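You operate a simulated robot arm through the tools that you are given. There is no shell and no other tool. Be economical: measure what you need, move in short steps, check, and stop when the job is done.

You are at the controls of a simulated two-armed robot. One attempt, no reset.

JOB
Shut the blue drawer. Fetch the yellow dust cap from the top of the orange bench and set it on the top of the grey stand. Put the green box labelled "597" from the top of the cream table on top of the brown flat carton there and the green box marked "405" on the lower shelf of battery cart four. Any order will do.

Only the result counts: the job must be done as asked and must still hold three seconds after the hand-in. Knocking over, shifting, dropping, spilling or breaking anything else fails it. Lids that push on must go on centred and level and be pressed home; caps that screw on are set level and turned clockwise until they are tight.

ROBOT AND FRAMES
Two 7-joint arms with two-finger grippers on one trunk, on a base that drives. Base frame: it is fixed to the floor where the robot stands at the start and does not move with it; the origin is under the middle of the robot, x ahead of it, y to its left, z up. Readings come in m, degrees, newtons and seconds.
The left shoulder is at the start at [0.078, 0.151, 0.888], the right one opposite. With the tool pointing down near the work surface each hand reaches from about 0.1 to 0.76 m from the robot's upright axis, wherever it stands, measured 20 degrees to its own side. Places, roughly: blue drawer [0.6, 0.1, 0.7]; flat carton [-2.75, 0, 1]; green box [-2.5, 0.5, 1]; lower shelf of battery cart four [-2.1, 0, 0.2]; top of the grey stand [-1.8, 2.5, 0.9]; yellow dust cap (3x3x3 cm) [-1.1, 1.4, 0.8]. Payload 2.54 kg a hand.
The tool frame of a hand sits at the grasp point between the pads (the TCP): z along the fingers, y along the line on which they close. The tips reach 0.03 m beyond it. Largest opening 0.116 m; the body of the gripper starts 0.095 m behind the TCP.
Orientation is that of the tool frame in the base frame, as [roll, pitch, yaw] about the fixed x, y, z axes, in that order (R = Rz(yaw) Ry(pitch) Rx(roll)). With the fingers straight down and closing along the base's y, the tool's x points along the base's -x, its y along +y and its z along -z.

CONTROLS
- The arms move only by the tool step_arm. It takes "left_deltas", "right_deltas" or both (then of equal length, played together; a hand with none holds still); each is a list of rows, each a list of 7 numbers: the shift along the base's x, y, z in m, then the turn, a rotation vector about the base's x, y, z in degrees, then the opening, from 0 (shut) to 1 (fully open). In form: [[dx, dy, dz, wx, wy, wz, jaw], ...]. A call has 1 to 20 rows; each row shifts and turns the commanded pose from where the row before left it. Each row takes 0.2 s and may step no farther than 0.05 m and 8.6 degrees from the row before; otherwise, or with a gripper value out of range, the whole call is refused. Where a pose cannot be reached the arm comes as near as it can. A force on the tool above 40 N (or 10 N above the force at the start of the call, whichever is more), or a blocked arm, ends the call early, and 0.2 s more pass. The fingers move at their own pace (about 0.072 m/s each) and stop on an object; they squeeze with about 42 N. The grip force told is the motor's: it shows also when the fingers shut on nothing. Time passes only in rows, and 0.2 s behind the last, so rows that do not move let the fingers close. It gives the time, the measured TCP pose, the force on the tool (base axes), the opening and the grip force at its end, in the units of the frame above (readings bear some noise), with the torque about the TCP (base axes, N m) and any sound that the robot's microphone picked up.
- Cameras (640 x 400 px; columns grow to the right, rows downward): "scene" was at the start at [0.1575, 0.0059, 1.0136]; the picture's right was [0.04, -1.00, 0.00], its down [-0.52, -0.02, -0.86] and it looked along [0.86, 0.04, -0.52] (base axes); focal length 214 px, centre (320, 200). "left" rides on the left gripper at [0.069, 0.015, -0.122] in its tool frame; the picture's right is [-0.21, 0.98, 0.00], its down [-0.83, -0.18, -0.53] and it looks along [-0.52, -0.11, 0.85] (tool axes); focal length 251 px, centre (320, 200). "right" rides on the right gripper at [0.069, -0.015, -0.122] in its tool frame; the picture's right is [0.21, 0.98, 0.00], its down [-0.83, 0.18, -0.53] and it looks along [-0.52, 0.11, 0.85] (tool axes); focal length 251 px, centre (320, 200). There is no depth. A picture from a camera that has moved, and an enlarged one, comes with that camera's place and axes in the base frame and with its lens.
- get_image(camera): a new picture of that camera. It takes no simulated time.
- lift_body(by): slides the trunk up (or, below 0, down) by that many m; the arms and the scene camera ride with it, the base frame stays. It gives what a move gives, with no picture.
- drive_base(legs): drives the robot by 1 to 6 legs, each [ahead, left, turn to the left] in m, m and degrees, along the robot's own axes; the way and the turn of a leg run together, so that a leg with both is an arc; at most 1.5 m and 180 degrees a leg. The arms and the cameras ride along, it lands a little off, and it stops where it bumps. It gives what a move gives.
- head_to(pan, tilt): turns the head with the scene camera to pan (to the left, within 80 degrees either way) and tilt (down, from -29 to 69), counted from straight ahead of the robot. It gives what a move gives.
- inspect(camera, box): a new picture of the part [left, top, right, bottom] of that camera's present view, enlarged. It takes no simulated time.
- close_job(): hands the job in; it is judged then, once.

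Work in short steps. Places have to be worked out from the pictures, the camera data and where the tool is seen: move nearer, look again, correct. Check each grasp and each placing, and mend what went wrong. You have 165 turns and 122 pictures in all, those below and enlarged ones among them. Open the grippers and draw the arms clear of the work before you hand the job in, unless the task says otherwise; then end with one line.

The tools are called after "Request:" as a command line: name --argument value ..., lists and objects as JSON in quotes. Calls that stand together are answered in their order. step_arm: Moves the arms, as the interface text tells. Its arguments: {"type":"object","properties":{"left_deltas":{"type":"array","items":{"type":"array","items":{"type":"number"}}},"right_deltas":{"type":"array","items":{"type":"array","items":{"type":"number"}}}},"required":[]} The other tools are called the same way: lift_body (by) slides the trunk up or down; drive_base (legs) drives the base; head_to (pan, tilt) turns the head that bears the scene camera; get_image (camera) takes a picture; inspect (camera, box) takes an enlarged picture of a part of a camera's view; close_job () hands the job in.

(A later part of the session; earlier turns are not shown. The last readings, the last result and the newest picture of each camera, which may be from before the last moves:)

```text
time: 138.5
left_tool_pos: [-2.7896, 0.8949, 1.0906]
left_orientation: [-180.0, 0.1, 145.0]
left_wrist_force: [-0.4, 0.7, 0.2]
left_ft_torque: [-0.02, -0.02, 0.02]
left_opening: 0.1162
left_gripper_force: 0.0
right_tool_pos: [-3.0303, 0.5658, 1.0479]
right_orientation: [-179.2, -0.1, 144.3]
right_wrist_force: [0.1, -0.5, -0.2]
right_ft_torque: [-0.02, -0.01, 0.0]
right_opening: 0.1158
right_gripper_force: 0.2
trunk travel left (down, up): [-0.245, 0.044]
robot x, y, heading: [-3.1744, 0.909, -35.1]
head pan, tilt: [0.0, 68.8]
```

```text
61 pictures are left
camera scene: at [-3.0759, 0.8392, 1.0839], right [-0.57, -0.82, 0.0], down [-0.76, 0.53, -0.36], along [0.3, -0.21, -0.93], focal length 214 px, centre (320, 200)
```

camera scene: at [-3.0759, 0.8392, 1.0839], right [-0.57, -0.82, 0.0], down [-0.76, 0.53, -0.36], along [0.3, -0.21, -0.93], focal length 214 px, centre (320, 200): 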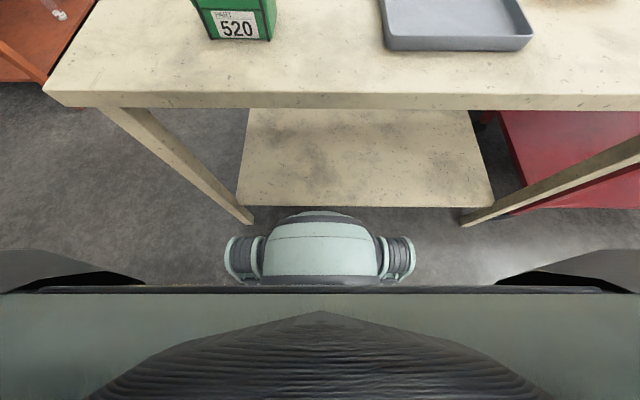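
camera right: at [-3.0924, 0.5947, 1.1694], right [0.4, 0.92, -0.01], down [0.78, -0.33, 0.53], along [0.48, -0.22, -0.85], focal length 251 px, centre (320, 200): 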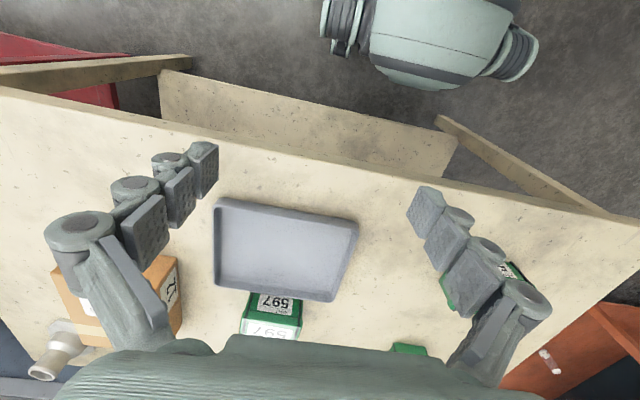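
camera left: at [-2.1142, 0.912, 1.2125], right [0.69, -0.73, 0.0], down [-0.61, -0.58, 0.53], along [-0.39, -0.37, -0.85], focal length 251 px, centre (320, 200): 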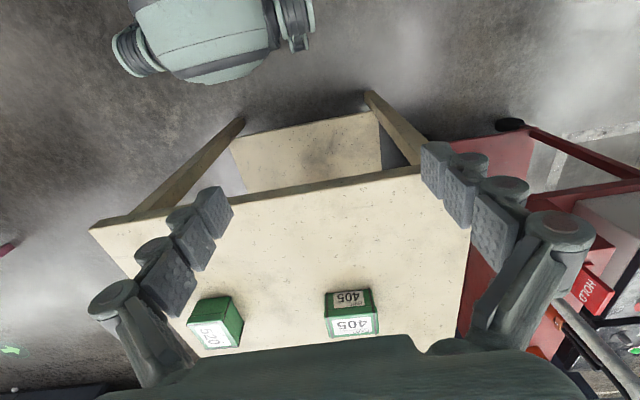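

The base nose reaches ≈0.40 m ahead, so I can't get nearer head-on. Turning the robot about 43° left brings the right shoulder toward the table and gains reach. I back off slightly, shift and turn.

Request:
drive_base --legs '[[-0.06, -0.16, 0], [0, 0, 43]]'

Request:
head_to --pan -45 --tilt 50

Request:
get_image --camera "scene"

```text
time: 142.7
left_tool_pos: [-3.0211, 1.0656, 1.0911]
left_orientation: [-180.0, 0.2, -172.4]
left_wrist_force: [-0.7, -0.1, -0.3]
left_ft_torque: [0.01, -0.02, 0.01]
left_opening: 0.1158
left_gripper_force: 0.0
right_tool_pos: [-2.9771, 0.6602, 1.0472]
right_orientation: [-179.1, -0.2, -173.1]
right_wrist_force: [-0.8, -0.4, 1.0]
right_ft_torque: [-0.01, 0.01, 0.03]
right_opening: 0.116
right_gripper_force: 0.0
trunk travel left (down, up): [-0.245, 0.044]
robot x, y, heading: [-3.3171, 0.8144, 7.6]
head pan, tilt: [0.0, 68.8]
```

```text
time: 143.8
left_tool_pos: [-3.0228, 1.0643, 1.0909]
left_orientation: [180.0, 0.2, -172.3]
left_wrist_force: [0.2, 0.5, -0.8]
left_ft_torque: [-0.03, 0.01, -0.05]
left_opening: 0.116
left_gripper_force: 0.0
right_tool_pos: [-2.976, 0.6605, 1.0479]
right_orientation: [-179.2, -0.2, -173.1]
right_wrist_force: [-0.4, 0.4, -0.4]
right_ft_torque: [-0.01, 0.01, 0.03]
right_opening: 0.116
right_gripper_force: 0.1
trunk travel left (down, up): [-0.245, 0.044]
robot x, y, heading: [-3.3224, 0.8131, 7.8]
head pan, tilt: [-45.0, 50.0]
```

```text
60 pictures are left
camera scene: at [-3.1886, 0.777, 1.1058], right [-0.61, -0.8, 0.0], down [-0.61, 0.46, -0.64], along [0.51, -0.39, -0.77], focal length 214 px, centre (320, 200)
```

scene: 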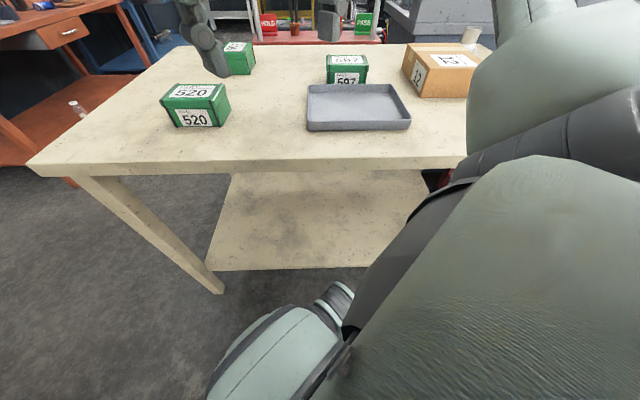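

There's room. I move 8.5 cm toward the table along its normal and yaw the right hand to match 597.

Request:
drive_base --legs '[[0.067, -0.056, 0]]'

Request:
step_arm --right_deltas '[[0, 0, 0, 0, 0, 8, 0.95], [0, 0, 0, 0, 0, 8, 0.95], [0, 0, 0, 0, 0, 8, 0.95], [0, 0, 0, 0, 0, 8, 0.95], [0, 0, 0, 0, 0, 8, 0.95]]'

Request:
get_image --camera "scene"

Request:
get_image --camera "right"

```text
time: 145.0
left_tool_pos: [-2.9481, 1.0185, 1.0913]
left_orientation: [180.0, 0.2, -172.2]
left_wrist_force: [-0.2, -0.9, 0.1]
left_ft_torque: [0.02, 0.02, 0.0]
left_opening: 0.116
left_gripper_force: 0.0
right_tool_pos: [-2.9021, 0.6146, 1.0472]
right_orientation: [-179.2, -0.4, -173.0]
right_wrist_force: [0.1, -0.7, 0.6]
right_ft_torque: [0.02, 0.03, 0.03]
right_opening: 0.1161
right_gripper_force: 0.2
trunk travel left (down, up): [-0.245, 0.044]
robot x, y, heading: [-3.241, 0.7659, 7.8]
head pan, tilt: [-45.0, 50.0]
```

```text
time: 146.2
left_tool_pos: [-2.9488, 1.0197, 1.0912]
left_orientation: [-180.0, 0.2, -172.2]
left_wrist_force: [-0.3, -0.6, -0.6]
left_ft_torque: [0.02, 0.01, 0.0]
left_opening: 0.1162
left_gripper_force: 0.0
right_tool_pos: [-2.9028, 0.6148, 1.0476]
right_orientation: [-179.1, -0.1, -132.9]
right_wrist_force: [-0.4, -0.5, 0.8]
right_ft_torque: [-0.02, 0.03, 0.02]
right_opening: 0.1103
right_gripper_force: 0.1
trunk travel left (down, up): [-0.245, 0.044]
robot x, y, heading: [-3.2448, 0.7616, 7.9]
head pan, tilt: [-45.0, 50.0]
```

```text
59 pictures are left
camera scene: at [-3.115, 0.7312, 1.1058], right [-0.6, -0.8, 0.0], down [-0.61, 0.46, -0.64], along [0.51, -0.39, -0.77], focal length 214 px, centre (320, 200)
```

scene: 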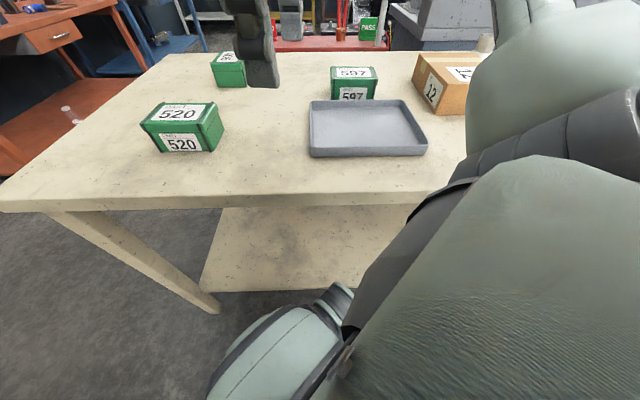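

```text
58 pictures are left
camera right: at [-2.9389, 0.5555, 1.1694], right [-0.86, 0.51, -0.01], down [0.42, 0.74, 0.53], along [0.28, 0.45, -0.85], focal length 251 px, centre (320, 200)
```

right: 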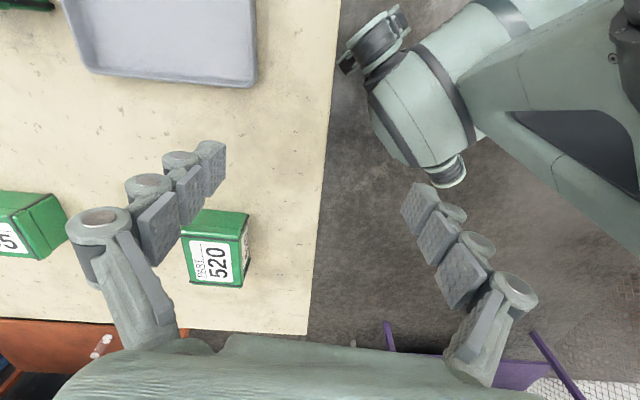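

Now I move the right hand over 597 at safe height and look.

Request:
step_arm --right_deltas '[[0.0243, -0.0371, 0, 0, 0, 0, 0.95], [0.0243, -0.0371, 0, 0, 0, 0, 0.95], [0.0243, -0.0371, 0, 0, 0, 0, 0.95], [0.0243, -0.0371, 0, 0, 0, 0, 0.95], [0.0243, -0.0371, 0, 0, 0, 0, 0.95], [0.0243, -0.0371, 0, 0, 0, 0, 0.95], [0.0243, -0.0371, 0, 0, 0, 0, 0.95], [0.0243, -0.0371, 0, 0, 0, 0, 0.95]]'

Request:
get_image --camera "right"

Request:
get_image --camera "scene"

```text
time: 148.0
left_tool_pos: [-2.9494, 1.0189, 1.0916]
left_orientation: [179.9, 0.1, -172.2]
left_wrist_force: [0.2, 0.1, 0.1]
left_ft_torque: [0.0, 0.0, 0.01]
left_opening: 0.1156
left_gripper_force: 0.0
right_tool_pos: [-2.792, 0.4936, 1.0057]
right_orientation: [-179.1, -0.1, -133.2]
right_wrist_force: [-1.0, -0.5, 0.5]
right_ft_torque: [0.02, 0.03, 0.03]
right_opening: 0.1105
right_gripper_force: 0.0
right hand out of reach, approached as far as the arm can: row 4, 5, 6, 7, 8
trunk travel left (down, up): [-0.245, 0.044]
robot x, y, heading: [-3.243, 0.768, 7.8]
head pan, tilt: [-45.0, 50.0]
```

```text
57 pictures are left
camera right: at [-2.8291, 0.4346, 1.1269], right [-0.86, 0.51, -0.01], down [0.43, 0.73, 0.53], along [0.28, 0.45, -0.85], focal length 251 px, centre (320, 200)
```

right: 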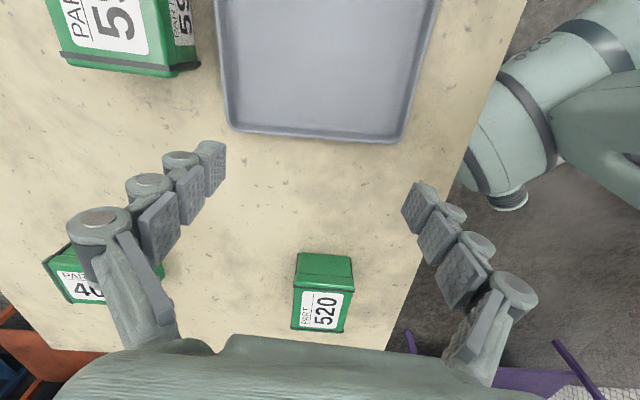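

```text
56 pictures are left
camera scene: at [-3.115, 0.7312, 1.1058], right [-0.6, -0.8, 0.0], down [-0.61, 0.46, -0.64], along [0.51, -0.39, -0.77], focal length 214 px, centre (320, 200)
```

scene: 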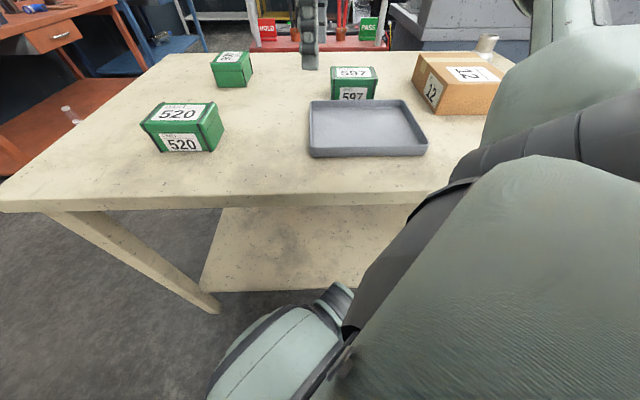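

With the hand turned +85° relative to the arm it can't extend. I test the opposite turn (fingers swapped, same closing axis), rotating in place above the table.

Request:
step_arm --right_deltas '[[-0.01, 0.01, 0.01, 0, 0, -8.5, 0.95], [-0.01, 0.01, 0.01, 0, 0, -8.5, 0.95], [-0.01, 0.01, 0.01, 0, 0, -8.5, 0.95], [0, 0, 0.01, 0, 0, -8.5, 0.95], [0, 0, 0, 0, 0, -8.5, 0.95], [0, 0, 0, 0, 0, -8.5, 0.95], [0, 0, 0, 0, 0, -8.5, 0.95], [0, 0, 0, 0, 0, -8.5, 0.95], [0, 0, 0, 0, 0, -8.5, 0.95], [0, 0, 0, 0, 0, -8.5, 0.95], [0, 0, 0, 0, 0, -8.5, 0.95], [0, 0, 0, 0, 0, -8.5, 0.95], [0, 0, 0, 0, 0, -8.5, 0.95], [0, 0, 0, 0, 0, -8.5, 0.95], [0, 0, 0, 0, 0, -8.5, 0.95], [0, 0, 0, 0, 0, -8.5, 0.95], [0, 0, 0, 0, 0, -8.5, 0.95], [0, 0, 0, 0, 0, -8.5, 0.95], [0, 0, 0, 0, 0, -8.5, 0.95], [0, 0, 0, 0, 0, -8.5, 0.95]]'

```text
time: 152.2
left_tool_pos: [-2.9499, 1.019, 1.091]
left_orientation: [180.0, 0.2, -172.2]
left_wrist_force: [-0.1, 0.7, 0.4]
left_ft_torque: [0.02, 0.0, 0.03]
left_opening: 0.116
left_gripper_force: 0.0
right_tool_pos: [-2.8236, 0.5233, 1.0449]
right_orientation: [-179.2, -0.3, 56.8]
right_wrist_force: [0.1, 1.2, 0.0]
right_ft_torque: [0.01, 0.02, 0.03]
right_opening: 0.1102
right_gripper_force: 0.1
trunk travel left (down, up): [-0.245, 0.044]
robot x, y, heading: [-3.2427, 0.7616, 7.8]
head pan, tilt: [-45.0, 50.0]
```

The opposite turn works. Now I extend to 597.

Request:
step_arm --right_deltas '[[0.0192, -0.0343, 0, 0, 0, -6.8, 0.95], [0.0192, -0.0343, 0, 0, 0, 0, 0.95], [0.0192, -0.0343, 0, 0, 0, 0, 0.95], [0.0192, -0.0343, 0, 0, 0, 0, 0.95], [0.0192, -0.0343, 0, 0, 0, 0, 0.95], [0.0192, -0.0343, 0, 0, 0, 0, 0.95], [0, 0, -0.04, 0, 0, 0, 0.95]]'

Request:
get_image --camera "right"

Request:
get_image --camera "scene"

```text
time: 153.8
left_tool_pos: [-2.949, 1.019, 1.0913]
left_orientation: [179.9, 0.1, -172.2]
left_wrist_force: [-0.3, -0.4, -0.5]
left_ft_torque: [0.01, 0.0, 0.0]
left_opening: 0.116
left_gripper_force: 0.0
right_tool_pos: [-2.7074, 0.3168, 1.0033]
right_orientation: [-179.1, -0.2, 50.1]
right_wrist_force: [0.0, -0.1, 0.0]
right_ft_torque: [0.01, 0.01, 0.0]
right_opening: 0.11
right_gripper_force: 0.0
trunk travel left (down, up): [-0.245, 0.044]
robot x, y, heading: [-3.2434, 0.7634, 8.0]
head pan, tilt: [-45.0, 50.0]
```

```text
55 pictures are left
camera right: at [-2.6737, 0.3772, 1.1257], right [0.89, -0.46, -0.01], down [-0.39, -0.76, 0.53], along [-0.25, -0.46, -0.85], focal length 251 px, centre (320, 200)
```

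right: 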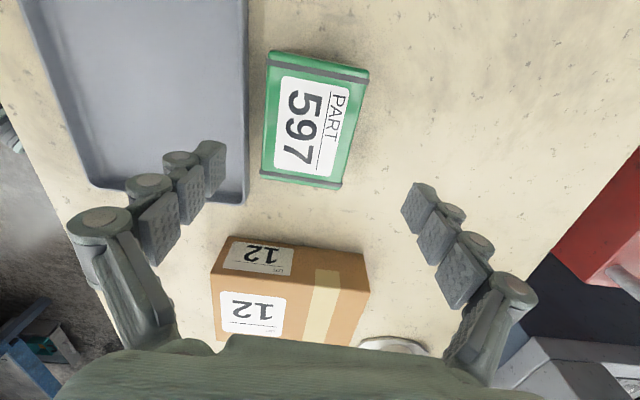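

```text
54 pictures are left
camera scene: at [-3.1148, 0.7307, 1.1058], right [-0.6, -0.8, 0.0], down [-0.61, 0.46, -0.64], along [0.51, -0.39, -0.77], focal length 214 px, centre (320, 200)
```

scene: 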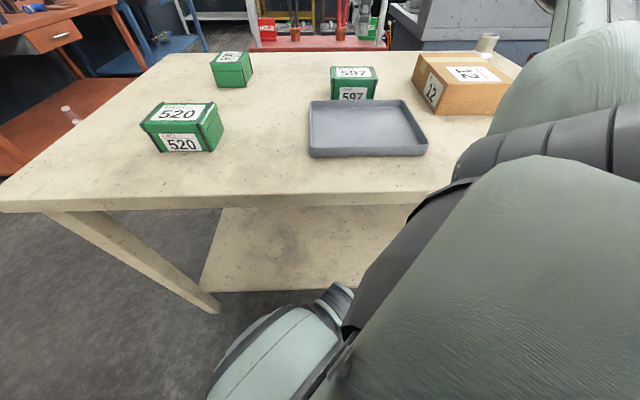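

The camera places 597's centre at (-2.711, 0.325), depth axis −36.5°, with the tray 2.4 cm from its side. I correct position and yaw, set the opening to 0.092 and go down half-way, then check.

Request:
step_arm --right_deltas '[[-0.0026, 0.0072, 0, 0, 0, 3.4, 0.79], [0, 0, -0.03, 0, 0, 0, 0.79], [0, 0, -0.03, 0, 0, 0, 0.79], [0, 0, 0, 0, 0, 0, 0.79]]'

Request:
get_image --camera "right"

Request:
inspect --camera "scene" --box '[280, 20, 540, 170]'

```text
time: 154.8
left_tool_pos: [-2.9479, 1.0188, 1.0915]
left_orientation: [-180.0, 0.2, -172.2]
left_wrist_force: [0.2, -0.6, 0.3]
left_ft_torque: [0.03, 0.03, 0.0]
left_opening: 0.116
left_gripper_force: 0.0
right_tool_pos: [-2.71, 0.3231, 0.9429]
right_orientation: [-179.3, -0.2, 53.6]
right_wrist_force: [0.1, 0.0, 0.6]
right_ft_torque: [0.02, 0.0, -0.01]
right_opening: 0.0916
right_gripper_force: 0.0
trunk travel left (down, up): [-0.245, 0.044]
robot x, y, heading: [-3.2442, 0.7651, 7.7]
head pan, tilt: [-45.0, 50.0]
```

```text
53 pictures are left
camera right: at [-2.6793, 0.3864, 1.0655], right [0.91, -0.41, -0.01], down [-0.34, -0.78, 0.53], along [-0.23, -0.48, -0.85], focal length 251 px, centre (320, 200)
```

right: 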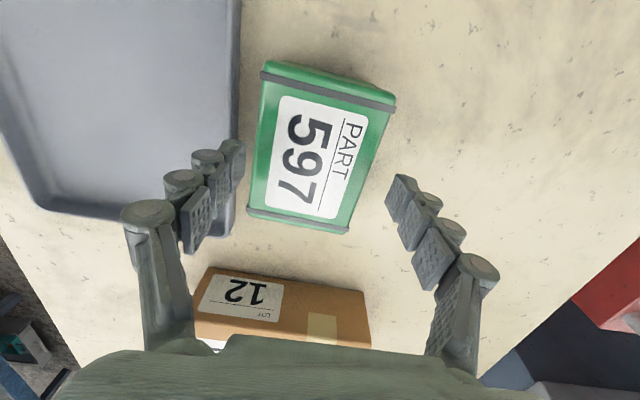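

```text
2.46 times, centred on (410, 95) of scene
camera zoom: at [-3.1151, 0.7312, 1.1059], right [-0.6, -0.8, 0.0], down [-0.61, 0.46, -0.64], along [0.51, -0.39, -0.77], focal length 528 px, centre (98, 458)
```

zoom: 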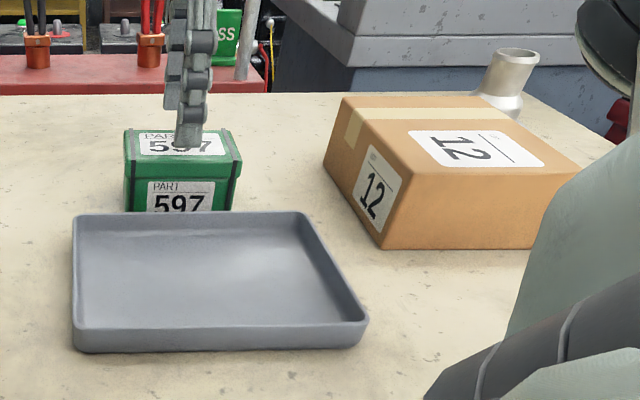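

The image shows ~7 mm clearance on both sides. I trim yaw, shift 1 mm, open slightly more and descend to z≈0.893.

Request:
step_arm --right_deltas '[[-0.001, 0.001, 0, 0, 0, -1.5, 0.81], [0, 0, -0.02, 0, 0, 0, 0.81], [0, 0, -0.015, 0, 0, 0, 0.81], [0, 0, -0.015, 0, 0, 0, 0.81]]'

Request:
get_image --camera "right"

```text
time: 155.8
left_tool_pos: [-2.9491, 1.019, 1.0911]
left_orientation: [180.0, 0.2, -172.2]
left_wrist_force: [-0.9, -0.1, 0.1]
left_ft_torque: [-0.02, 0.02, 0.02]
left_opening: 0.1159
left_gripper_force: 0.1
right_tool_pos: [-2.7137, 0.3245, 0.8939]
right_orientation: [-179.2, -0.3, 52.1]
right_wrist_force: [0.3, 0.2, -0.4]
right_ft_torque: [-0.04, -0.05, 0.0]
right_opening: 0.0942
right_gripper_force: 0.1
trunk travel left (down, up): [-0.245, 0.044]
robot x, y, heading: [-3.2449, 0.7654, 7.8]
head pan, tilt: [-45.0, 50.0]
```

```text
51 pictures are left
camera right: at [-2.6801, 0.3863, 1.0168], right [0.9, -0.43, -0.01], down [-0.36, -0.77, 0.53], along [-0.24, -0.47, -0.85], focal length 251 px, centre (320, 200)
```

right: 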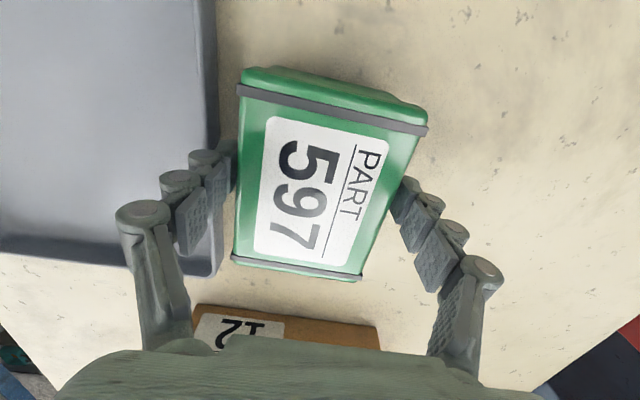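

The fingers straddle 597 well. I close and lift a little.

Request:
step_arm --right_deltas '[[0, 0, 0, 0, 0, 0, 0.6], [0, 0, 0, 0, 0, 0, 0.4], [0, 0, 0, 0, 0, 0, 0.4], [0, 0, 0, 0, 0, 0, 0.4], [0, 0, 0.01, 0, 0, 0, 0.4], [0, 0, 0.02, 0, 0, 0, 0.4], [0, 0, 0.02, 0, 0, 0, 0.4]]'

Request:
get_image --camera "right"

Request:
inspect --camera "scene" --box '[280, 20, 540, 170]'

```text
time: 157.4
left_tool_pos: [-2.95, 1.0189, 1.09]
left_orientation: [-179.9, 0.3, -172.2]
left_wrist_force: [-0.6, 0.1, -0.1]
left_ft_torque: [0.02, 0.01, -0.01]
left_opening: 0.1162
left_gripper_force: 0.1
right_tool_pos: [-2.7115, 0.3253, 0.9444]
right_orientation: [-179.2, -0.3, 52.1]
right_wrist_force: [-1.2, 0.1, -5.2]
right_ft_torque: [-0.02, -0.03, 0.0]
right_opening: 0.0795
right_gripper_force: 42.4
trunk travel left (down, up): [-0.245, 0.044]
robot x, y, heading: [-3.2425, 0.7695, 7.5]
head pan, tilt: [-45.0, 50.0]
```

```text
50 pictures are left
camera right: at [-2.6797, 0.3873, 1.0659], right [0.9, -0.43, -0.01], down [-0.36, -0.77, 0.53], along [-0.24, -0.47, -0.85], focal length 251 px, centre (320, 200)
```

right: 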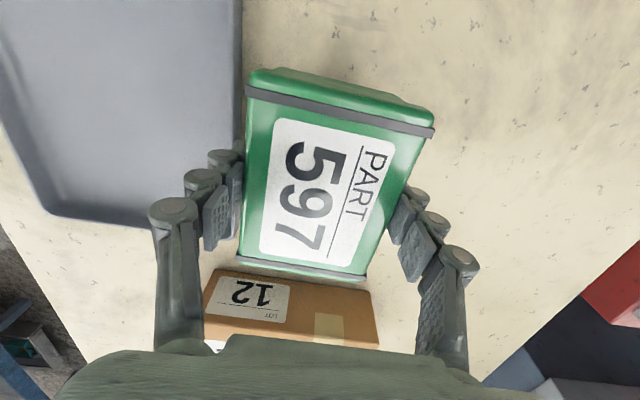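

```text
2.46 times, centred on (410, 95) of scene
camera zoom: at [-3.115, 0.7312, 1.1058], right [-0.6, -0.8, 0.0], down [-0.61, 0.46, -0.64], along [0.51, -0.39, -0.77], focal length 528 px, centre (98, 458)
```

zoom: 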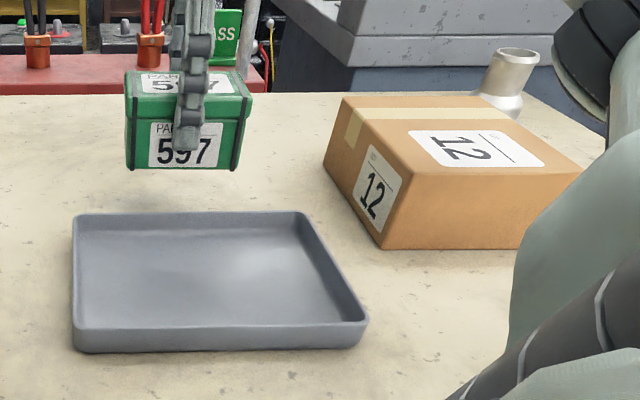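

597 is held. The carton top is at z≈0.91, centred at about (-2.858, 0.095), size 0.20×0.157. I raise the box, then strafe the base 0.2 m along the table.

Request:
step_arm --right_deltas '[[0, 0, 0.03, 0, 0, 0, 0.4], [0, 0, 0.03, 0, 0, 0, 0.4], [0, 0, 0.02, 0, 0, 0, 0.4]]'

Request:
drive_base --legs '[[-0.135, -0.147, 0]]'

Request:
get_image --camera "right"

Request:
get_image --camera "scene"

```text
time: 158.2
left_tool_pos: [-2.949, 1.0183, 1.0908]
left_orientation: [-180.0, 0.2, -172.2]
left_wrist_force: [0.1, -0.3, -0.4]
left_ft_torque: [-0.01, -0.01, 0.03]
left_opening: 0.1162
left_gripper_force: 0.0
right_tool_pos: [-2.7119, 0.3241, 1.0259]
right_orientation: [-179.1, -0.3, 52.0]
right_wrist_force: [0.2, -0.3, -5.0]
right_ft_torque: [-0.03, 0.0, 0.0]
right_opening: 0.0792
right_gripper_force: 42.1
trunk travel left (down, up): [-0.245, 0.044]
robot x, y, heading: [-3.2429, 0.7667, 7.7]
head pan, tilt: [-45.0, 50.0]
```

```text
time: 160.3
left_tool_pos: [-3.06, 0.8521, 1.0902]
left_orientation: [179.9, 0.2, -172.4]
left_wrist_force: [1.1, -1.1, 0.4]
left_ft_torque: [0.03, -0.02, 0.01]
left_opening: 0.1158
left_gripper_force: 0.0
right_tool_pos: [-2.8234, 0.1568, 1.0256]
right_orientation: [-179.1, -0.2, 51.9]
right_wrist_force: [0.2, 1.2, -5.5]
right_ft_torque: [0.05, 0.01, 0.03]
right_opening: 0.0794
right_gripper_force: 42.0
trunk travel left (down, up): [-0.245, 0.044]
robot x, y, heading: [-3.3545, 0.603, 7.8]
head pan, tilt: [-45.0, 50.0]
```

```text
48 pictures are left
camera right: at [-2.7919, 0.2195, 1.147], right [0.9, -0.43, -0.01], down [-0.36, -0.77, 0.53], along [-0.24, -0.47, -0.85], focal length 251 px, centre (320, 200)
```

right: 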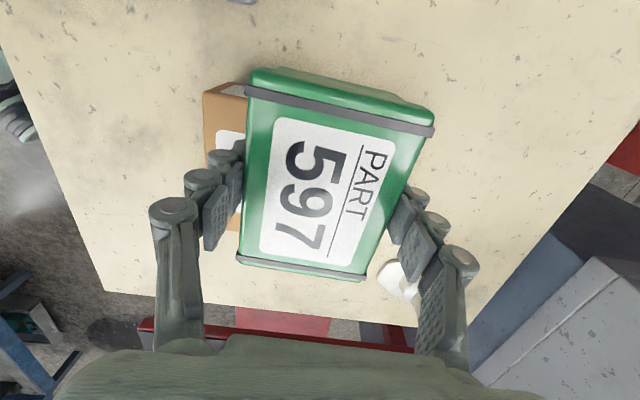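

```text
47 pictures are left
camera scene: at [-3.227, 0.5648, 1.1058], right [-0.61, -0.8, 0.0], down [-0.61, 0.47, -0.64], along [0.51, -0.39, -0.77], focal length 214 px, centre (320, 200)
```

scene: 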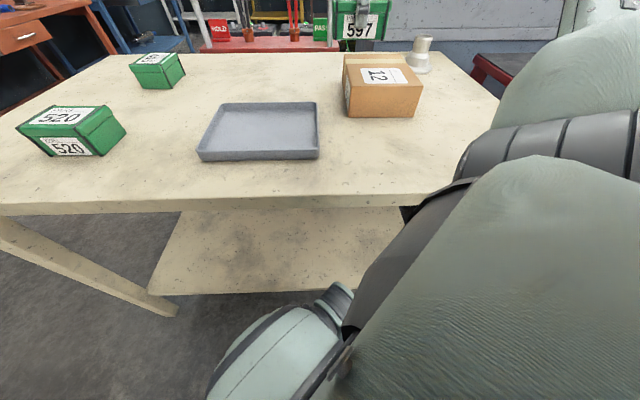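

The carton centre is confirmed at (-2.854, 0.094) and is aligned with the box. I move over it and lower to just above it.

Request:
step_arm --right_deltas '[[-0.0155, -0.0315, 0, 0, 0, 0, 0.4], [-0.0155, -0.0315, 0, 0, 0, 0, 0.4], [0, 0, -0.025, 0, 0, 0, 0.4], [0, 0, -0.02, 0, 0, 0, 0.4]]'

Request:
inspect --camera "scene" --box '[310, 0, 470, 130]'

Request:
get_image --camera "right"

```text
time: 161.3
left_tool_pos: [-3.0597, 0.8508, 1.0916]
left_orientation: [179.9, 0.0, -172.4]
left_wrist_force: [0.8, 0.1, 0.5]
left_ft_torque: [0.01, -0.01, 0.01]
left_opening: 0.1159
left_gripper_force: 0.0
right_tool_pos: [-2.8534, 0.0939, 0.978]
right_orientation: [-179.1, -0.2, 51.8]
right_wrist_force: [0.2, -0.4, -5.0]
right_ft_torque: [0.03, -0.03, 0.0]
right_opening: 0.0794
right_gripper_force: 41.3
trunk travel left (down, up): [-0.245, 0.044]
robot x, y, heading: [-3.3552, 0.6006, 7.7]
head pan, tilt: [-45.0, 50.0]
```

```text
3.08 times, centred on (390, 65) of scene
camera zoom: at [-3.2267, 0.5648, 1.1058], right [-0.61, -0.8, 0.0], down [-0.61, 0.47, -0.64], along [0.51, -0.39, -0.77], focal length 660 px, centre (105, 615)
```

zoom: 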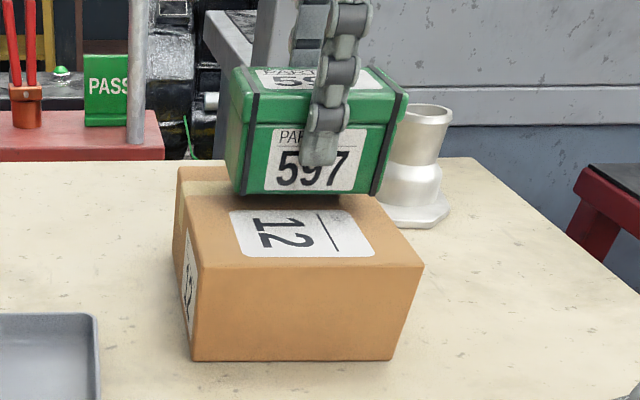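

```text
45 pictures are left
camera right: at [-2.8217, 0.1558, 1.1007], right [0.9, -0.43, -0.01], down [-0.36, -0.77, 0.53], along [-0.24, -0.47, -0.85], focal length 251 px, centre (320, 200)
```

right: 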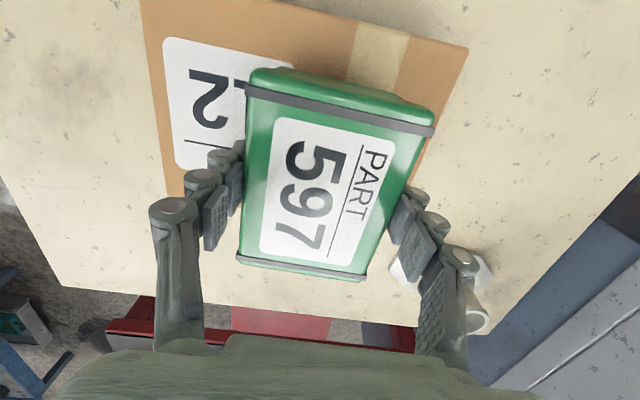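

The box is about 1 cm off the carton's centre, which is fine; I trim it slightly and step down to contact.

Request:
step_arm --right_deltas '[[-0.005, 0.007, 0, 0, 0, 0, 0.4], [0, 0, -0.008, 0, 0, 0, 0.4], [0, 0, -0.004, 0, 0, 0, 0.4], [0, 0, -0.002, 0, 0, 0, 0.4], [0, 0, 0, 0, 0, 0, 0.4]]'

Request:
inspect --camera "scene" --box '[310, 0, 470, 130]'

```text
time: 162.5
left_tool_pos: [-3.0602, 0.852, 1.0905]
left_orientation: [-180.0, 0.2, -172.5]
left_wrist_force: [-0.4, 0.5, -0.9]
left_ft_torque: [0.0, 0.0, -0.03]
left_opening: 0.1161
left_gripper_force: 0.0
right_tool_pos: [-2.8601, 0.1019, 0.965]
right_orientation: [-179.1, -0.3, 51.8]
right_wrist_force: [0.3, 0.1, -4.6]
right_ft_torque: [0.07, -0.02, 0.02]
right_opening: 0.0792
right_gripper_force: 42.2
trunk travel left (down, up): [-0.245, 0.044]
robot x, y, heading: [-3.355, 0.6002, 7.6]
head pan, tilt: [-45.0, 50.0]
```

```text
3.08 times, centred on (390, 65) of scene
camera zoom: at [-3.2268, 0.565, 1.1058], right [-0.61, -0.8, 0.0], down [-0.61, 0.46, -0.64], along [0.51, -0.39, -0.77], focal length 660 px, centre (105, 615)
```

zoom: 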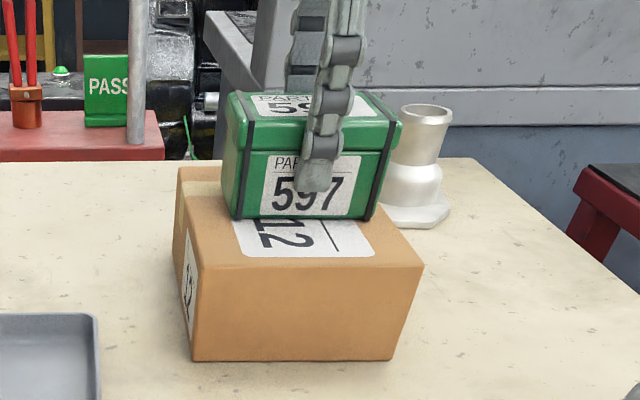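

Not in contact yet. I continue with 2 mm steps.

Request:
step_arm --right_deltas '[[0, 0, -0.002, 0, 0, 0, 0.4], [0, 0, -0.002, 0, 0, 0, 0.4], [0, 0, 0, 0, 0, 0, 0.4]]'

```text
time: 163.3
left_tool_pos: [-3.0603, 0.853, 1.0922]
left_orientation: [180.0, 0.2, -172.5]
left_wrist_force: [-0.2, -0.5, 0.1]
left_ft_torque: [-0.01, 0.0, 0.01]
left_opening: 0.116
left_gripper_force: 0.0
right_tool_pos: [-2.8601, 0.1028, 0.9666]
right_orientation: [-179.6, -0.3, 52.0]
right_wrist_force: [5.1, -8.0, 18.1]
right_ft_torque: [-0.32, 0.31, 0.2]
right_opening: 0.0795
right_gripper_force: 42.0
trunk travel left (down, up): [-0.245, 0.044]
robot x, y, heading: [-3.3546, 0.6021, 7.6]
head pan, tilt: [-45.0, 50.0]
```

Contact is made. I relieve the pressure, open and rise, then check.

Request:
step_arm --right_deltas '[[0, 0, 0.002, 0, 0, 0, 0.4], [0, 0, 0, 0, 0, 0, 0.75], [0, 0, 0, 0, 0, 0, 0.9], [0, 0, 0, 0, 0, 0, 0.9], [0, 0, 0.03, 0, 0, 0, 0.9], [0, 0, 0.03, 0, 0, 0, 0.9], [0, 0, 0.02, 0, 0, 0, 0.9]]'

Request:
inspect --camera "scene" --box '[310, 0, 470, 130]'

Request:
get_image --camera "right"

```text
time: 164.9
left_tool_pos: [-3.0612, 0.853, 1.0912]
left_orientation: [-180.0, 0.2, -172.4]
left_wrist_force: [0.4, 0.3, -1.0]
left_ft_torque: [0.0, 0.03, -0.01]
left_opening: 0.1158
left_gripper_force: 0.0
right_tool_pos: [-2.861, 0.1046, 1.0446]
right_orientation: [-179.1, -0.2, 51.9]
right_wrist_force: [-0.2, -0.3, -0.2]
right_ft_torque: [0.01, 0.02, -0.04]
right_opening: 0.1043
right_gripper_force: 0.0
trunk travel left (down, up): [-0.245, 0.044]
robot x, y, heading: [-3.3547, 0.6008, 7.1]
head pan, tilt: [-45.0, 50.0]
```

```text
3.08 times, centred on (390, 65) of scene
camera zoom: at [-3.2273, 0.5655, 1.1058], right [-0.61, -0.8, 0.0], down [-0.61, 0.46, -0.64], along [0.51, -0.39, -0.77], focal length 660 px, centre (105, 615)
```

zoom: 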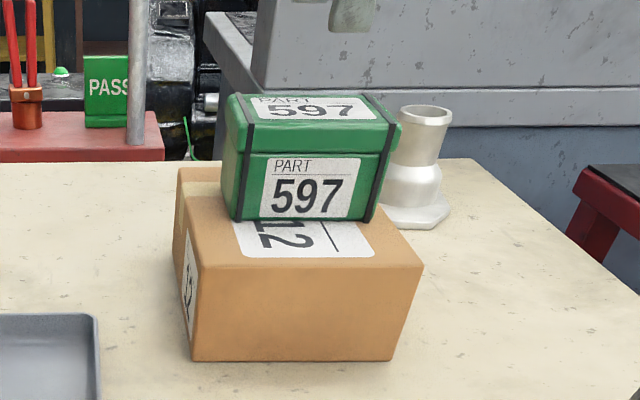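

```text
42 pictures are left
camera right: at [-2.8287, 0.1659, 1.1663], right [0.9, -0.43, -0.01], down [-0.36, -0.77, 0.53], along [-0.24, -0.47, -0.85], focal length 251 px, centre (320, 200)
```

right: 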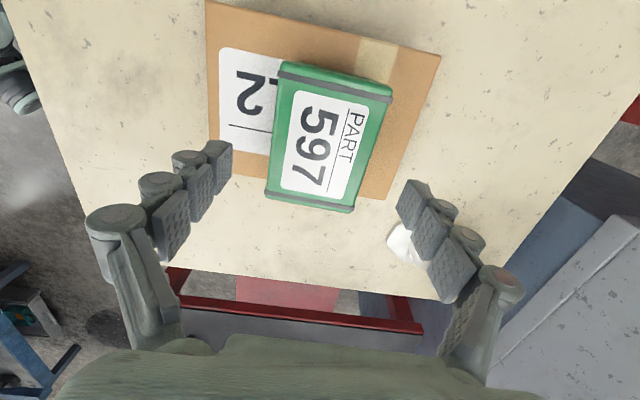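

597 sits fully on the carton. For 405 I move back along the table and stand a bit further out, then turn the right hand to point along the arm and tilt it.

Request:
drive_base --legs '[[0.268, 0.457, 0]]'

Request:
step_arm --right_deltas '[[0, 0, 0, 0, 0, 8.5, 1], [0, 0, 0, 0, 0, 8.5, 1], [0, 0, 0, 0, 0, 8.5, 1], [0, 0, 0, 0, 0, 8.5, 1], [0, 0, 0, 0, 0, 8.5, 1], [0, 0, 0, 0, 0, 8.5, 1], [0, 0, 0, 0, 0, 8.5, 1], [0, 0, 0, 0, 0, 8.5, 1], [0, 0, 0, 0, 0, 8.5, 1], [0, 0, 0, 0, 0, 8.5, 1], [0, 0, 0, 0, 0, 8, 1], [0, 0, 0, -4.59, -6.55, 0, 1], [0, 0, 0, -4.59, -6.55, 0, 1], [0, 0, 0, -4.59, -6.55, 0, 1], [0, 0, 0, -4.59, -6.55, 0, 1], [0, 0, 0, -4.59, -6.55, 0, 1]]'

Request:
get_image --camera "scene"

Request:
get_image --camera "right"

```text
time: 169.8
left_tool_pos: [-2.8582, 1.3396, 1.0907]
left_orientation: [-180.0, 0.2, -172.2]
left_wrist_force: [0.8, 0.2, -0.7]
left_ft_torque: [-0.01, -0.02, 0.02]
left_opening: 0.1158
left_gripper_force: 0.0
right_tool_pos: [-2.6575, 0.5915, 1.0436]
right_orientation: [-179.2, -0.2, 52.1]
right_wrist_force: [0.0, -0.3, 1.0]
right_ft_torque: [0.0, 0.02, 0.02]
right_opening: 0.1046
right_gripper_force: 0.0
trunk travel left (down, up): [-0.245, 0.044]
robot x, y, heading: [-3.1526, 1.0925, 7.9]
head pan, tilt: [-45.0, 50.0]
```

```text
time: 173.2
left_tool_pos: [-2.8587, 1.3411, 1.0901]
left_orientation: [180.0, 0.2, -172.1]
left_wrist_force: [-0.2, 0.4, -0.4]
left_ft_torque: [0.02, 0.0, -0.02]
left_opening: 0.116
left_gripper_force: 0.1
right_tool_pos: [-2.6571, 0.5911, 1.0452]
right_orientation: [-179.1, 39.9, 145.2]
right_wrist_force: [0.6, 0.5, -0.4]
right_ft_torque: [-0.02, 0.02, -0.01]
right_opening: 0.116
right_gripper_force: 0.0
trunk travel left (down, up): [-0.245, 0.044]
robot x, y, heading: [-3.153, 1.091, 8.2]
head pan, tilt: [-45.0, 50.0]
```

```text
41 pictures are left
camera scene: at [-3.0243, 1.0522, 1.1059], right [-0.6, -0.8, 0.0], down [-0.61, 0.46, -0.64], along [0.51, -0.39, -0.77], focal length 214 px, centre (320, 200)
```

scene: 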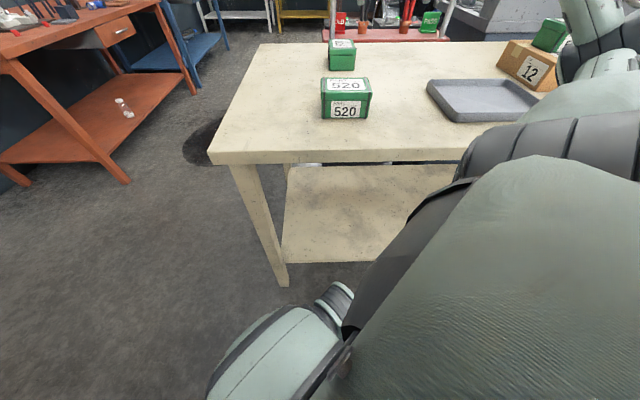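

```text
40 pictures are left
camera right: at [-2.7719, 0.6556, 1.0929], right [0.43, 0.89, -0.15], down [0.35, -0.01, 0.94], along [0.83, -0.46, -0.32], focal length 251 px, centre (320, 200)
```

right: 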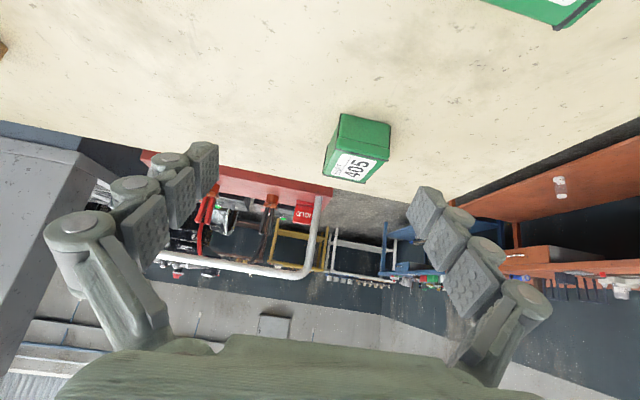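

The hand orientation is fully reached and 405's centre reads (-2.431, 0.517), yaw −35°. I move above it and look.

Request:
step_arm --right_deltas '[[0.0377, -0.0123, 0, 0, 0, 0, 1], [0.0377, -0.0123, 0, 0, 0, 0, 1], [0.0377, -0.0123, 0, 0, 0, 0, 1], [0.0377, -0.0123, 0, 0, 0, 0, 1], [0.0377, -0.0123, 0, 0, 0, 0, 1], [0.0377, -0.0123, 0, 0, 0, 0, 1], [0, 0, -0.04, 0, 0, 0, 1], [0, 0, -0.04, 0, 0, 0, 1]]'

Request:
get_image --camera "right"

Request:
get_image --camera "scene"

```text
time: 175.0
left_tool_pos: [-2.8568, 1.34, 1.0913]
left_orientation: [180.0, 0.2, -172.2]
left_wrist_force: [-0.7, -0.4, -0.4]
left_ft_torque: [0.04, 0.0, -0.02]
left_opening: 0.1161
left_gripper_force: 0.1
right_tool_pos: [-2.4283, 0.518, 0.9646]
right_orientation: [-179.1, 39.8, 145.1]
right_wrist_force: [-0.1, 0.0, 0.2]
right_ft_torque: [0.0, -0.01, 0.01]
right_opening: 0.1156
right_gripper_force: 0.0
trunk travel left (down, up): [-0.245, 0.044]
robot x, y, heading: [-3.1501, 1.0895, 7.7]
head pan, tilt: [-45.0, 50.0]
```

```text
39 pictures are left
camera right: at [-2.5425, 0.5803, 1.013], right [0.43, 0.89, -0.15], down [0.35, -0.01, 0.94], along [0.83, -0.46, -0.32], focal length 251 px, centre (320, 200)
```

right: 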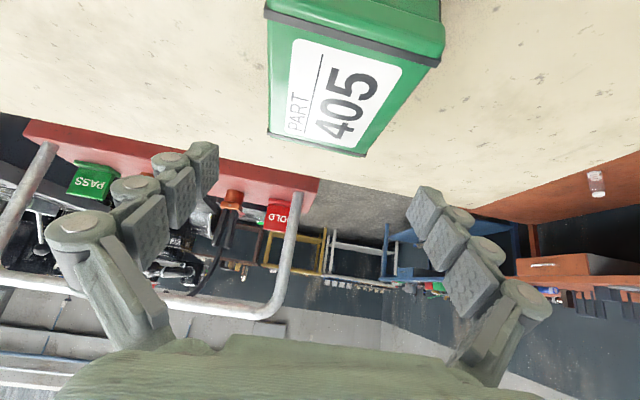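

```text
38 pictures are left
camera scene: at [-3.024, 1.0521, 1.1058], right [-0.6, -0.8, 0.0], down [-0.61, 0.46, -0.64], along [0.51, -0.39, -0.77], focal length 214 px, centre (320, 200)
```

scene: 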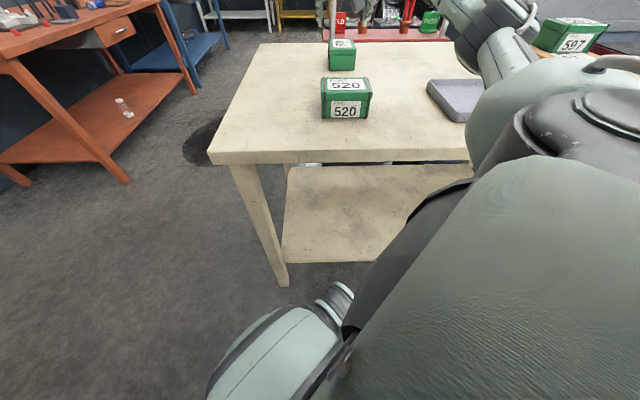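

Aligned to within 3 mm. I descend to z≈0.882, close, and lift slightly.

Request:
step_arm --right_deltas '[[-0.0015, -0.0025, -0.03, 0, 0, 0, 1], [0, 0, -0.03, 0, 0, 0, 1], [0, 0, -0.022, 0, 0, 0, 1], [0, 0, 0, 0, 0, 0, 1]]'

Request:
get_image --camera "right"

```text
time: 176.0
left_tool_pos: [-2.8584, 1.3399, 1.0913]
left_orientation: [-180.0, 0.2, -172.1]
left_wrist_force: [0.1, -0.2, -0.6]
left_ft_torque: [0.02, 0.01, 0.02]
left_opening: 0.1159
left_gripper_force: 0.1
right_tool_pos: [-2.4306, 0.5141, 0.882]
right_orientation: [-179.2, 39.8, 145.2]
right_wrist_force: [0.2, -0.1, -0.7]
right_ft_torque: [0.01, 0.0, 0.02]
right_opening: 0.1159
right_gripper_force: 0.1
trunk travel left (down, up): [-0.245, 0.044]
robot x, y, heading: [-3.156, 1.0906, 7.9]
head pan, tilt: [-45.0, 50.0]
```

```text
37 pictures are left
camera right: at [-2.5452, 0.5779, 0.9305], right [0.43, 0.89, -0.15], down [0.35, -0.01, 0.94], along [0.83, -0.46, -0.32], focal length 251 px, centre (320, 200)
```

right: 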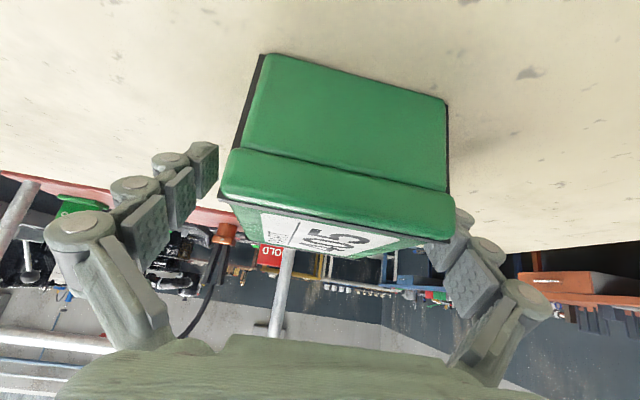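

The box is between the fingers. I close and lift.

Request:
step_arm --right_deltas '[[0, 0, 0, 0, 0, 0, 0.7], [0, 0, 0, 0, 0, 0, 0.4], [0, 0, 0, 0, 0, 0, 0.4], [0, 0, 0, 0, 0, 0, 0.4], [0, 0, 0.01, 0, 0, 0, 0.4], [0, 0, 0.03, 0, 0, 0, 0.4], [0, 0, 0.04, 0, 0, 0, 0.4], [0, 0, 0.04, 0, 0, 0, 0.4], [-0.03, 0.021, 0.01, 0, 0, 0, 0.4], [-0.03, 0.021, 0.01, 0, 0, 0, 0.4], [-0.03, 0.021, 0, 0, 0, 0, 0.4], [-0.03, 0.021, 0, 0, 0, 0, 0.4]]'

Request:
get_image --camera "right"

```text
time: 178.6
left_tool_pos: [-2.8587, 1.3403, 1.0905]
left_orientation: [-180.0, 0.2, -172.1]
left_wrist_force: [0.0, -0.4, -0.8]
left_ft_torque: [0.01, 0.01, 0.01]
left_opening: 0.1159
left_gripper_force: 0.1
right_tool_pos: [-2.5521, 0.5991, 1.0217]
right_orientation: [-179.1, 39.7, 145.0]
right_wrist_force: [-0.4, 0.3, -3.9]
right_ft_torque: [0.0, -0.02, 0.0]
right_opening: 0.0793
right_gripper_force: 41.8
trunk travel left (down, up): [-0.245, 0.044]
robot x, y, heading: [-3.1516, 1.0891, 7.6]
head pan, tilt: [-45.0, 50.0]
```

```text
36 pictures are left
camera right: at [-2.6666, 0.6636, 1.0701], right [0.43, 0.89, -0.15], down [0.35, -0.01, 0.94], along [0.83, -0.46, -0.32], focal length 251 px, centre (320, 200)
```

right: 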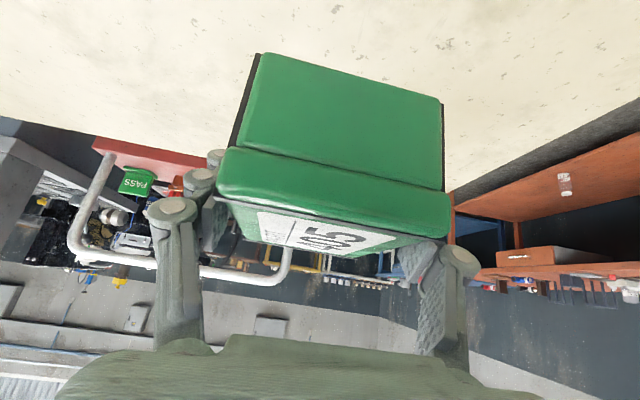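

405 is held level. I retract it a bit, then drive past the table's near end and turn toward the cart.

Request:
step_arm --right_deltas '[[-0.03, 0.021, 0.01, 0, 0, 0, 0.4], [-0.03, 0.021, 0.01, 0, 0, 0, 0.4], [-0.03, 0.021, 0, 0, 0, 0, 0.4]]'

Request:
drive_base --legs '[[0.575, 0.626, 0], [0, 0, -132]]'

Request:
head_to --pan 20 --tilt 35

Request:
get_image --camera "scene"

```text
time: 179.4
left_tool_pos: [-2.8599, 1.3403, 1.0913]
left_orientation: [179.9, 0.2, -172.1]
left_wrist_force: [-0.8, -0.9, -0.4]
left_ft_torque: [-0.02, -0.01, 0.01]
left_opening: 0.1157
left_gripper_force: 0.1
right_tool_pos: [-2.6419, 0.6631, 1.0431]
right_orientation: [-179.2, 39.8, 145.2]
right_wrist_force: [0.4, 0.1, -4.7]
right_ft_torque: [-0.04, -0.02, 0.01]
right_opening: 0.0795
right_gripper_force: 41.6
trunk travel left (down, up): [-0.245, 0.044]
robot x, y, heading: [-3.1497, 1.0881, 7.9]
head pan, tilt: [-45.0, 50.0]
```

```text
time: 191.6
left_tool_pos: [-2.6978, 1.4059, 1.0913]
left_orientation: [179.9, 0.1, 55.0]
left_wrist_force: [-0.4, 0.3, -0.1]
left_ft_torque: [0.01, -0.03, 0.01]
left_opening: 0.1159
left_gripper_force: 0.0
right_tool_pos: [-3.3417, 1.7052, 1.0428]
right_orientation: [-179.2, 39.7, 12.3]
right_wrist_force: [0.3, 0.2, -4.5]
right_ft_torque: [-0.02, 0.0, -0.01]
right_opening: 0.0792
right_gripper_force: 42.1
trunk travel left (down, up): [-0.245, 0.044]
robot x, y, heading: [-2.6782, 1.7905, -124.6]
head pan, tilt: [-45.0, 50.0]
```

```text
time: 193.0
left_tool_pos: [-2.6972, 1.4056, 1.0912]
left_orientation: [179.9, 0.1, 55.1]
left_wrist_force: [-0.4, -0.2, 0.0]
left_ft_torque: [0.0, 0.01, 0.02]
left_opening: 0.1161
left_gripper_force: 0.0
right_tool_pos: [-3.3422, 1.7056, 1.0422]
right_orientation: [-179.1, 39.7, 12.4]
right_wrist_force: [0.7, -0.2, -4.2]
right_ft_torque: [0.02, 0.03, -0.01]
right_opening: 0.0796
right_gripper_force: 41.7
trunk travel left (down, up): [-0.245, 0.044]
robot x, y, heading: [-2.6814, 1.7948, -125.0]
head pan, tilt: [20.0, 35.0]
```

```text
35 pictures are left
camera scene: at [-2.7445, 1.6539, 1.1275], right [-0.97, 0.26, 0.0], down [0.15, 0.55, -0.82], along [-0.21, -0.79, -0.57], focal length 214 px, centre (320, 200)
```

scene: 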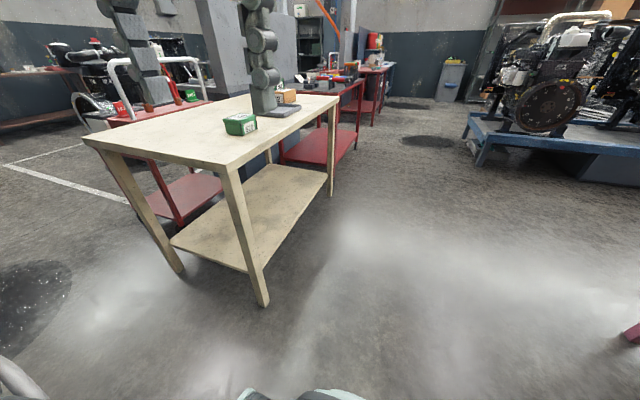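

I bring the held box in front (yaw to the robot heading) and drive round toward the cart's near end.

Request:
step_arm --right_deltas '[[0.0363, -0.0254, 0, 0, 0, 6.1, 0.4], [0.0363, -0.0254, 0, 0, 0, 6.1, 0.4], [0.0363, -0.0254, 0, 0, 0, 6.1, 0.4], [0.0363, -0.0254, 0, 0, 0, 6.1, 0.4], [0.0363, -0.0254, 0, 0, 0, 6.1, 0.4], [0.0363, -0.0254, 0, 0, 0, 6.1, 0.4], [0.0363, -0.0254, 0, 0, 0, 6.1, 0.4]]'

Request:
drive_base --legs '[[0.12, 0.5, 0], [0, 1.26, 0]]'

Request:
head_to --pan 0 --tilt 40

Request:
get_image --camera "scene"

```text
time: 194.6
left_tool_pos: [-2.6964, 1.4048, 1.0912]
left_orientation: [180.0, 0.1, 55.1]
left_wrist_force: [-0.2, 0.1, 0.5]
left_ft_torque: [0.02, 0.04, 0.0]
left_opening: 0.116
left_gripper_force: 0.1
right_tool_pos: [-3.0861, 1.5251, 1.0415]
right_orientation: [-179.0, 39.8, 55.2]
right_wrist_force: [0.4, 0.4, -4.6]
right_ft_torque: [0.0, 0.01, 0.0]
right_opening: 0.0793
right_gripper_force: 42.4
trunk travel left (down, up): [-0.245, 0.044]
robot x, y, heading: [-2.6825, 1.7937, -125.0]
head pan, tilt: [20.0, 35.0]
```

```text
time: 212.2
left_tool_pos: [-1.2811, 0.2825, 1.0901]
left_orientation: [-180.0, 0.1, 55.8]
left_wrist_force: [-0.9, 0.0, 0.1]
left_ft_torque: [0.0, 0.04, 0.01]
left_opening: 0.1162
left_gripper_force: 0.0
right_tool_pos: [-1.6746, 0.4003, 1.0429]
right_orientation: [-179.1, 39.7, 55.9]
right_wrist_force: [0.5, 0.2, -4.6]
right_ft_torque: [-0.02, 0.02, 0.03]
right_opening: 0.0791
right_gripper_force: 42.2
trunk travel left (down, up): [-0.245, 0.044]
robot x, y, heading: [-1.2729, 0.6698, -124.0]
head pan, tilt: [20.0, 35.0]
```

```text
time: 213.0
left_tool_pos: [-1.2796, 0.2822, 1.0908]
left_orientation: [-180.0, 0.1, 55.8]
left_wrist_force: [0.1, 0.0, 0.1]
left_ft_torque: [0.01, 0.0, 0.03]
left_opening: 0.1162
left_gripper_force: 0.1
right_tool_pos: [-1.6727, 0.3991, 1.0424]
right_orientation: [-179.1, 39.8, 56.0]
right_wrist_force: [0.6, -0.1, -4.8]
right_ft_torque: [-0.03, -0.01, 0.02]
right_opening: 0.0795
right_gripper_force: 41.8
trunk travel left (down, up): [-0.245, 0.044]
robot x, y, heading: [-1.2727, 0.6674, -124.3]
head pan, tilt: [0.0, 40.0]
```

```text
34 pictures are left
camera scene: at [-1.3583, 0.546, 1.12], right [-0.83, 0.56, 0.0], down [0.36, 0.53, -0.77], along [-0.43, -0.63, -0.64], focal length 214 px, centre (320, 200)
```

scene: 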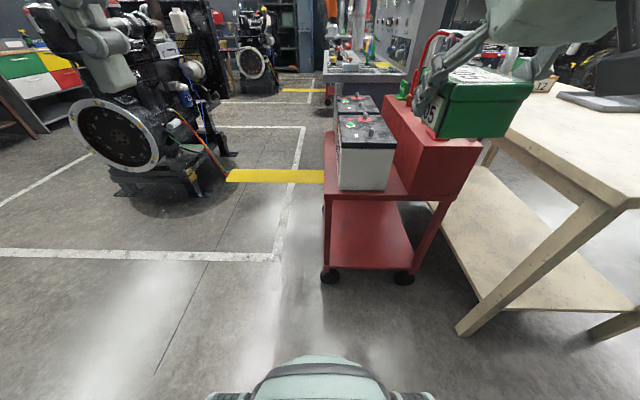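

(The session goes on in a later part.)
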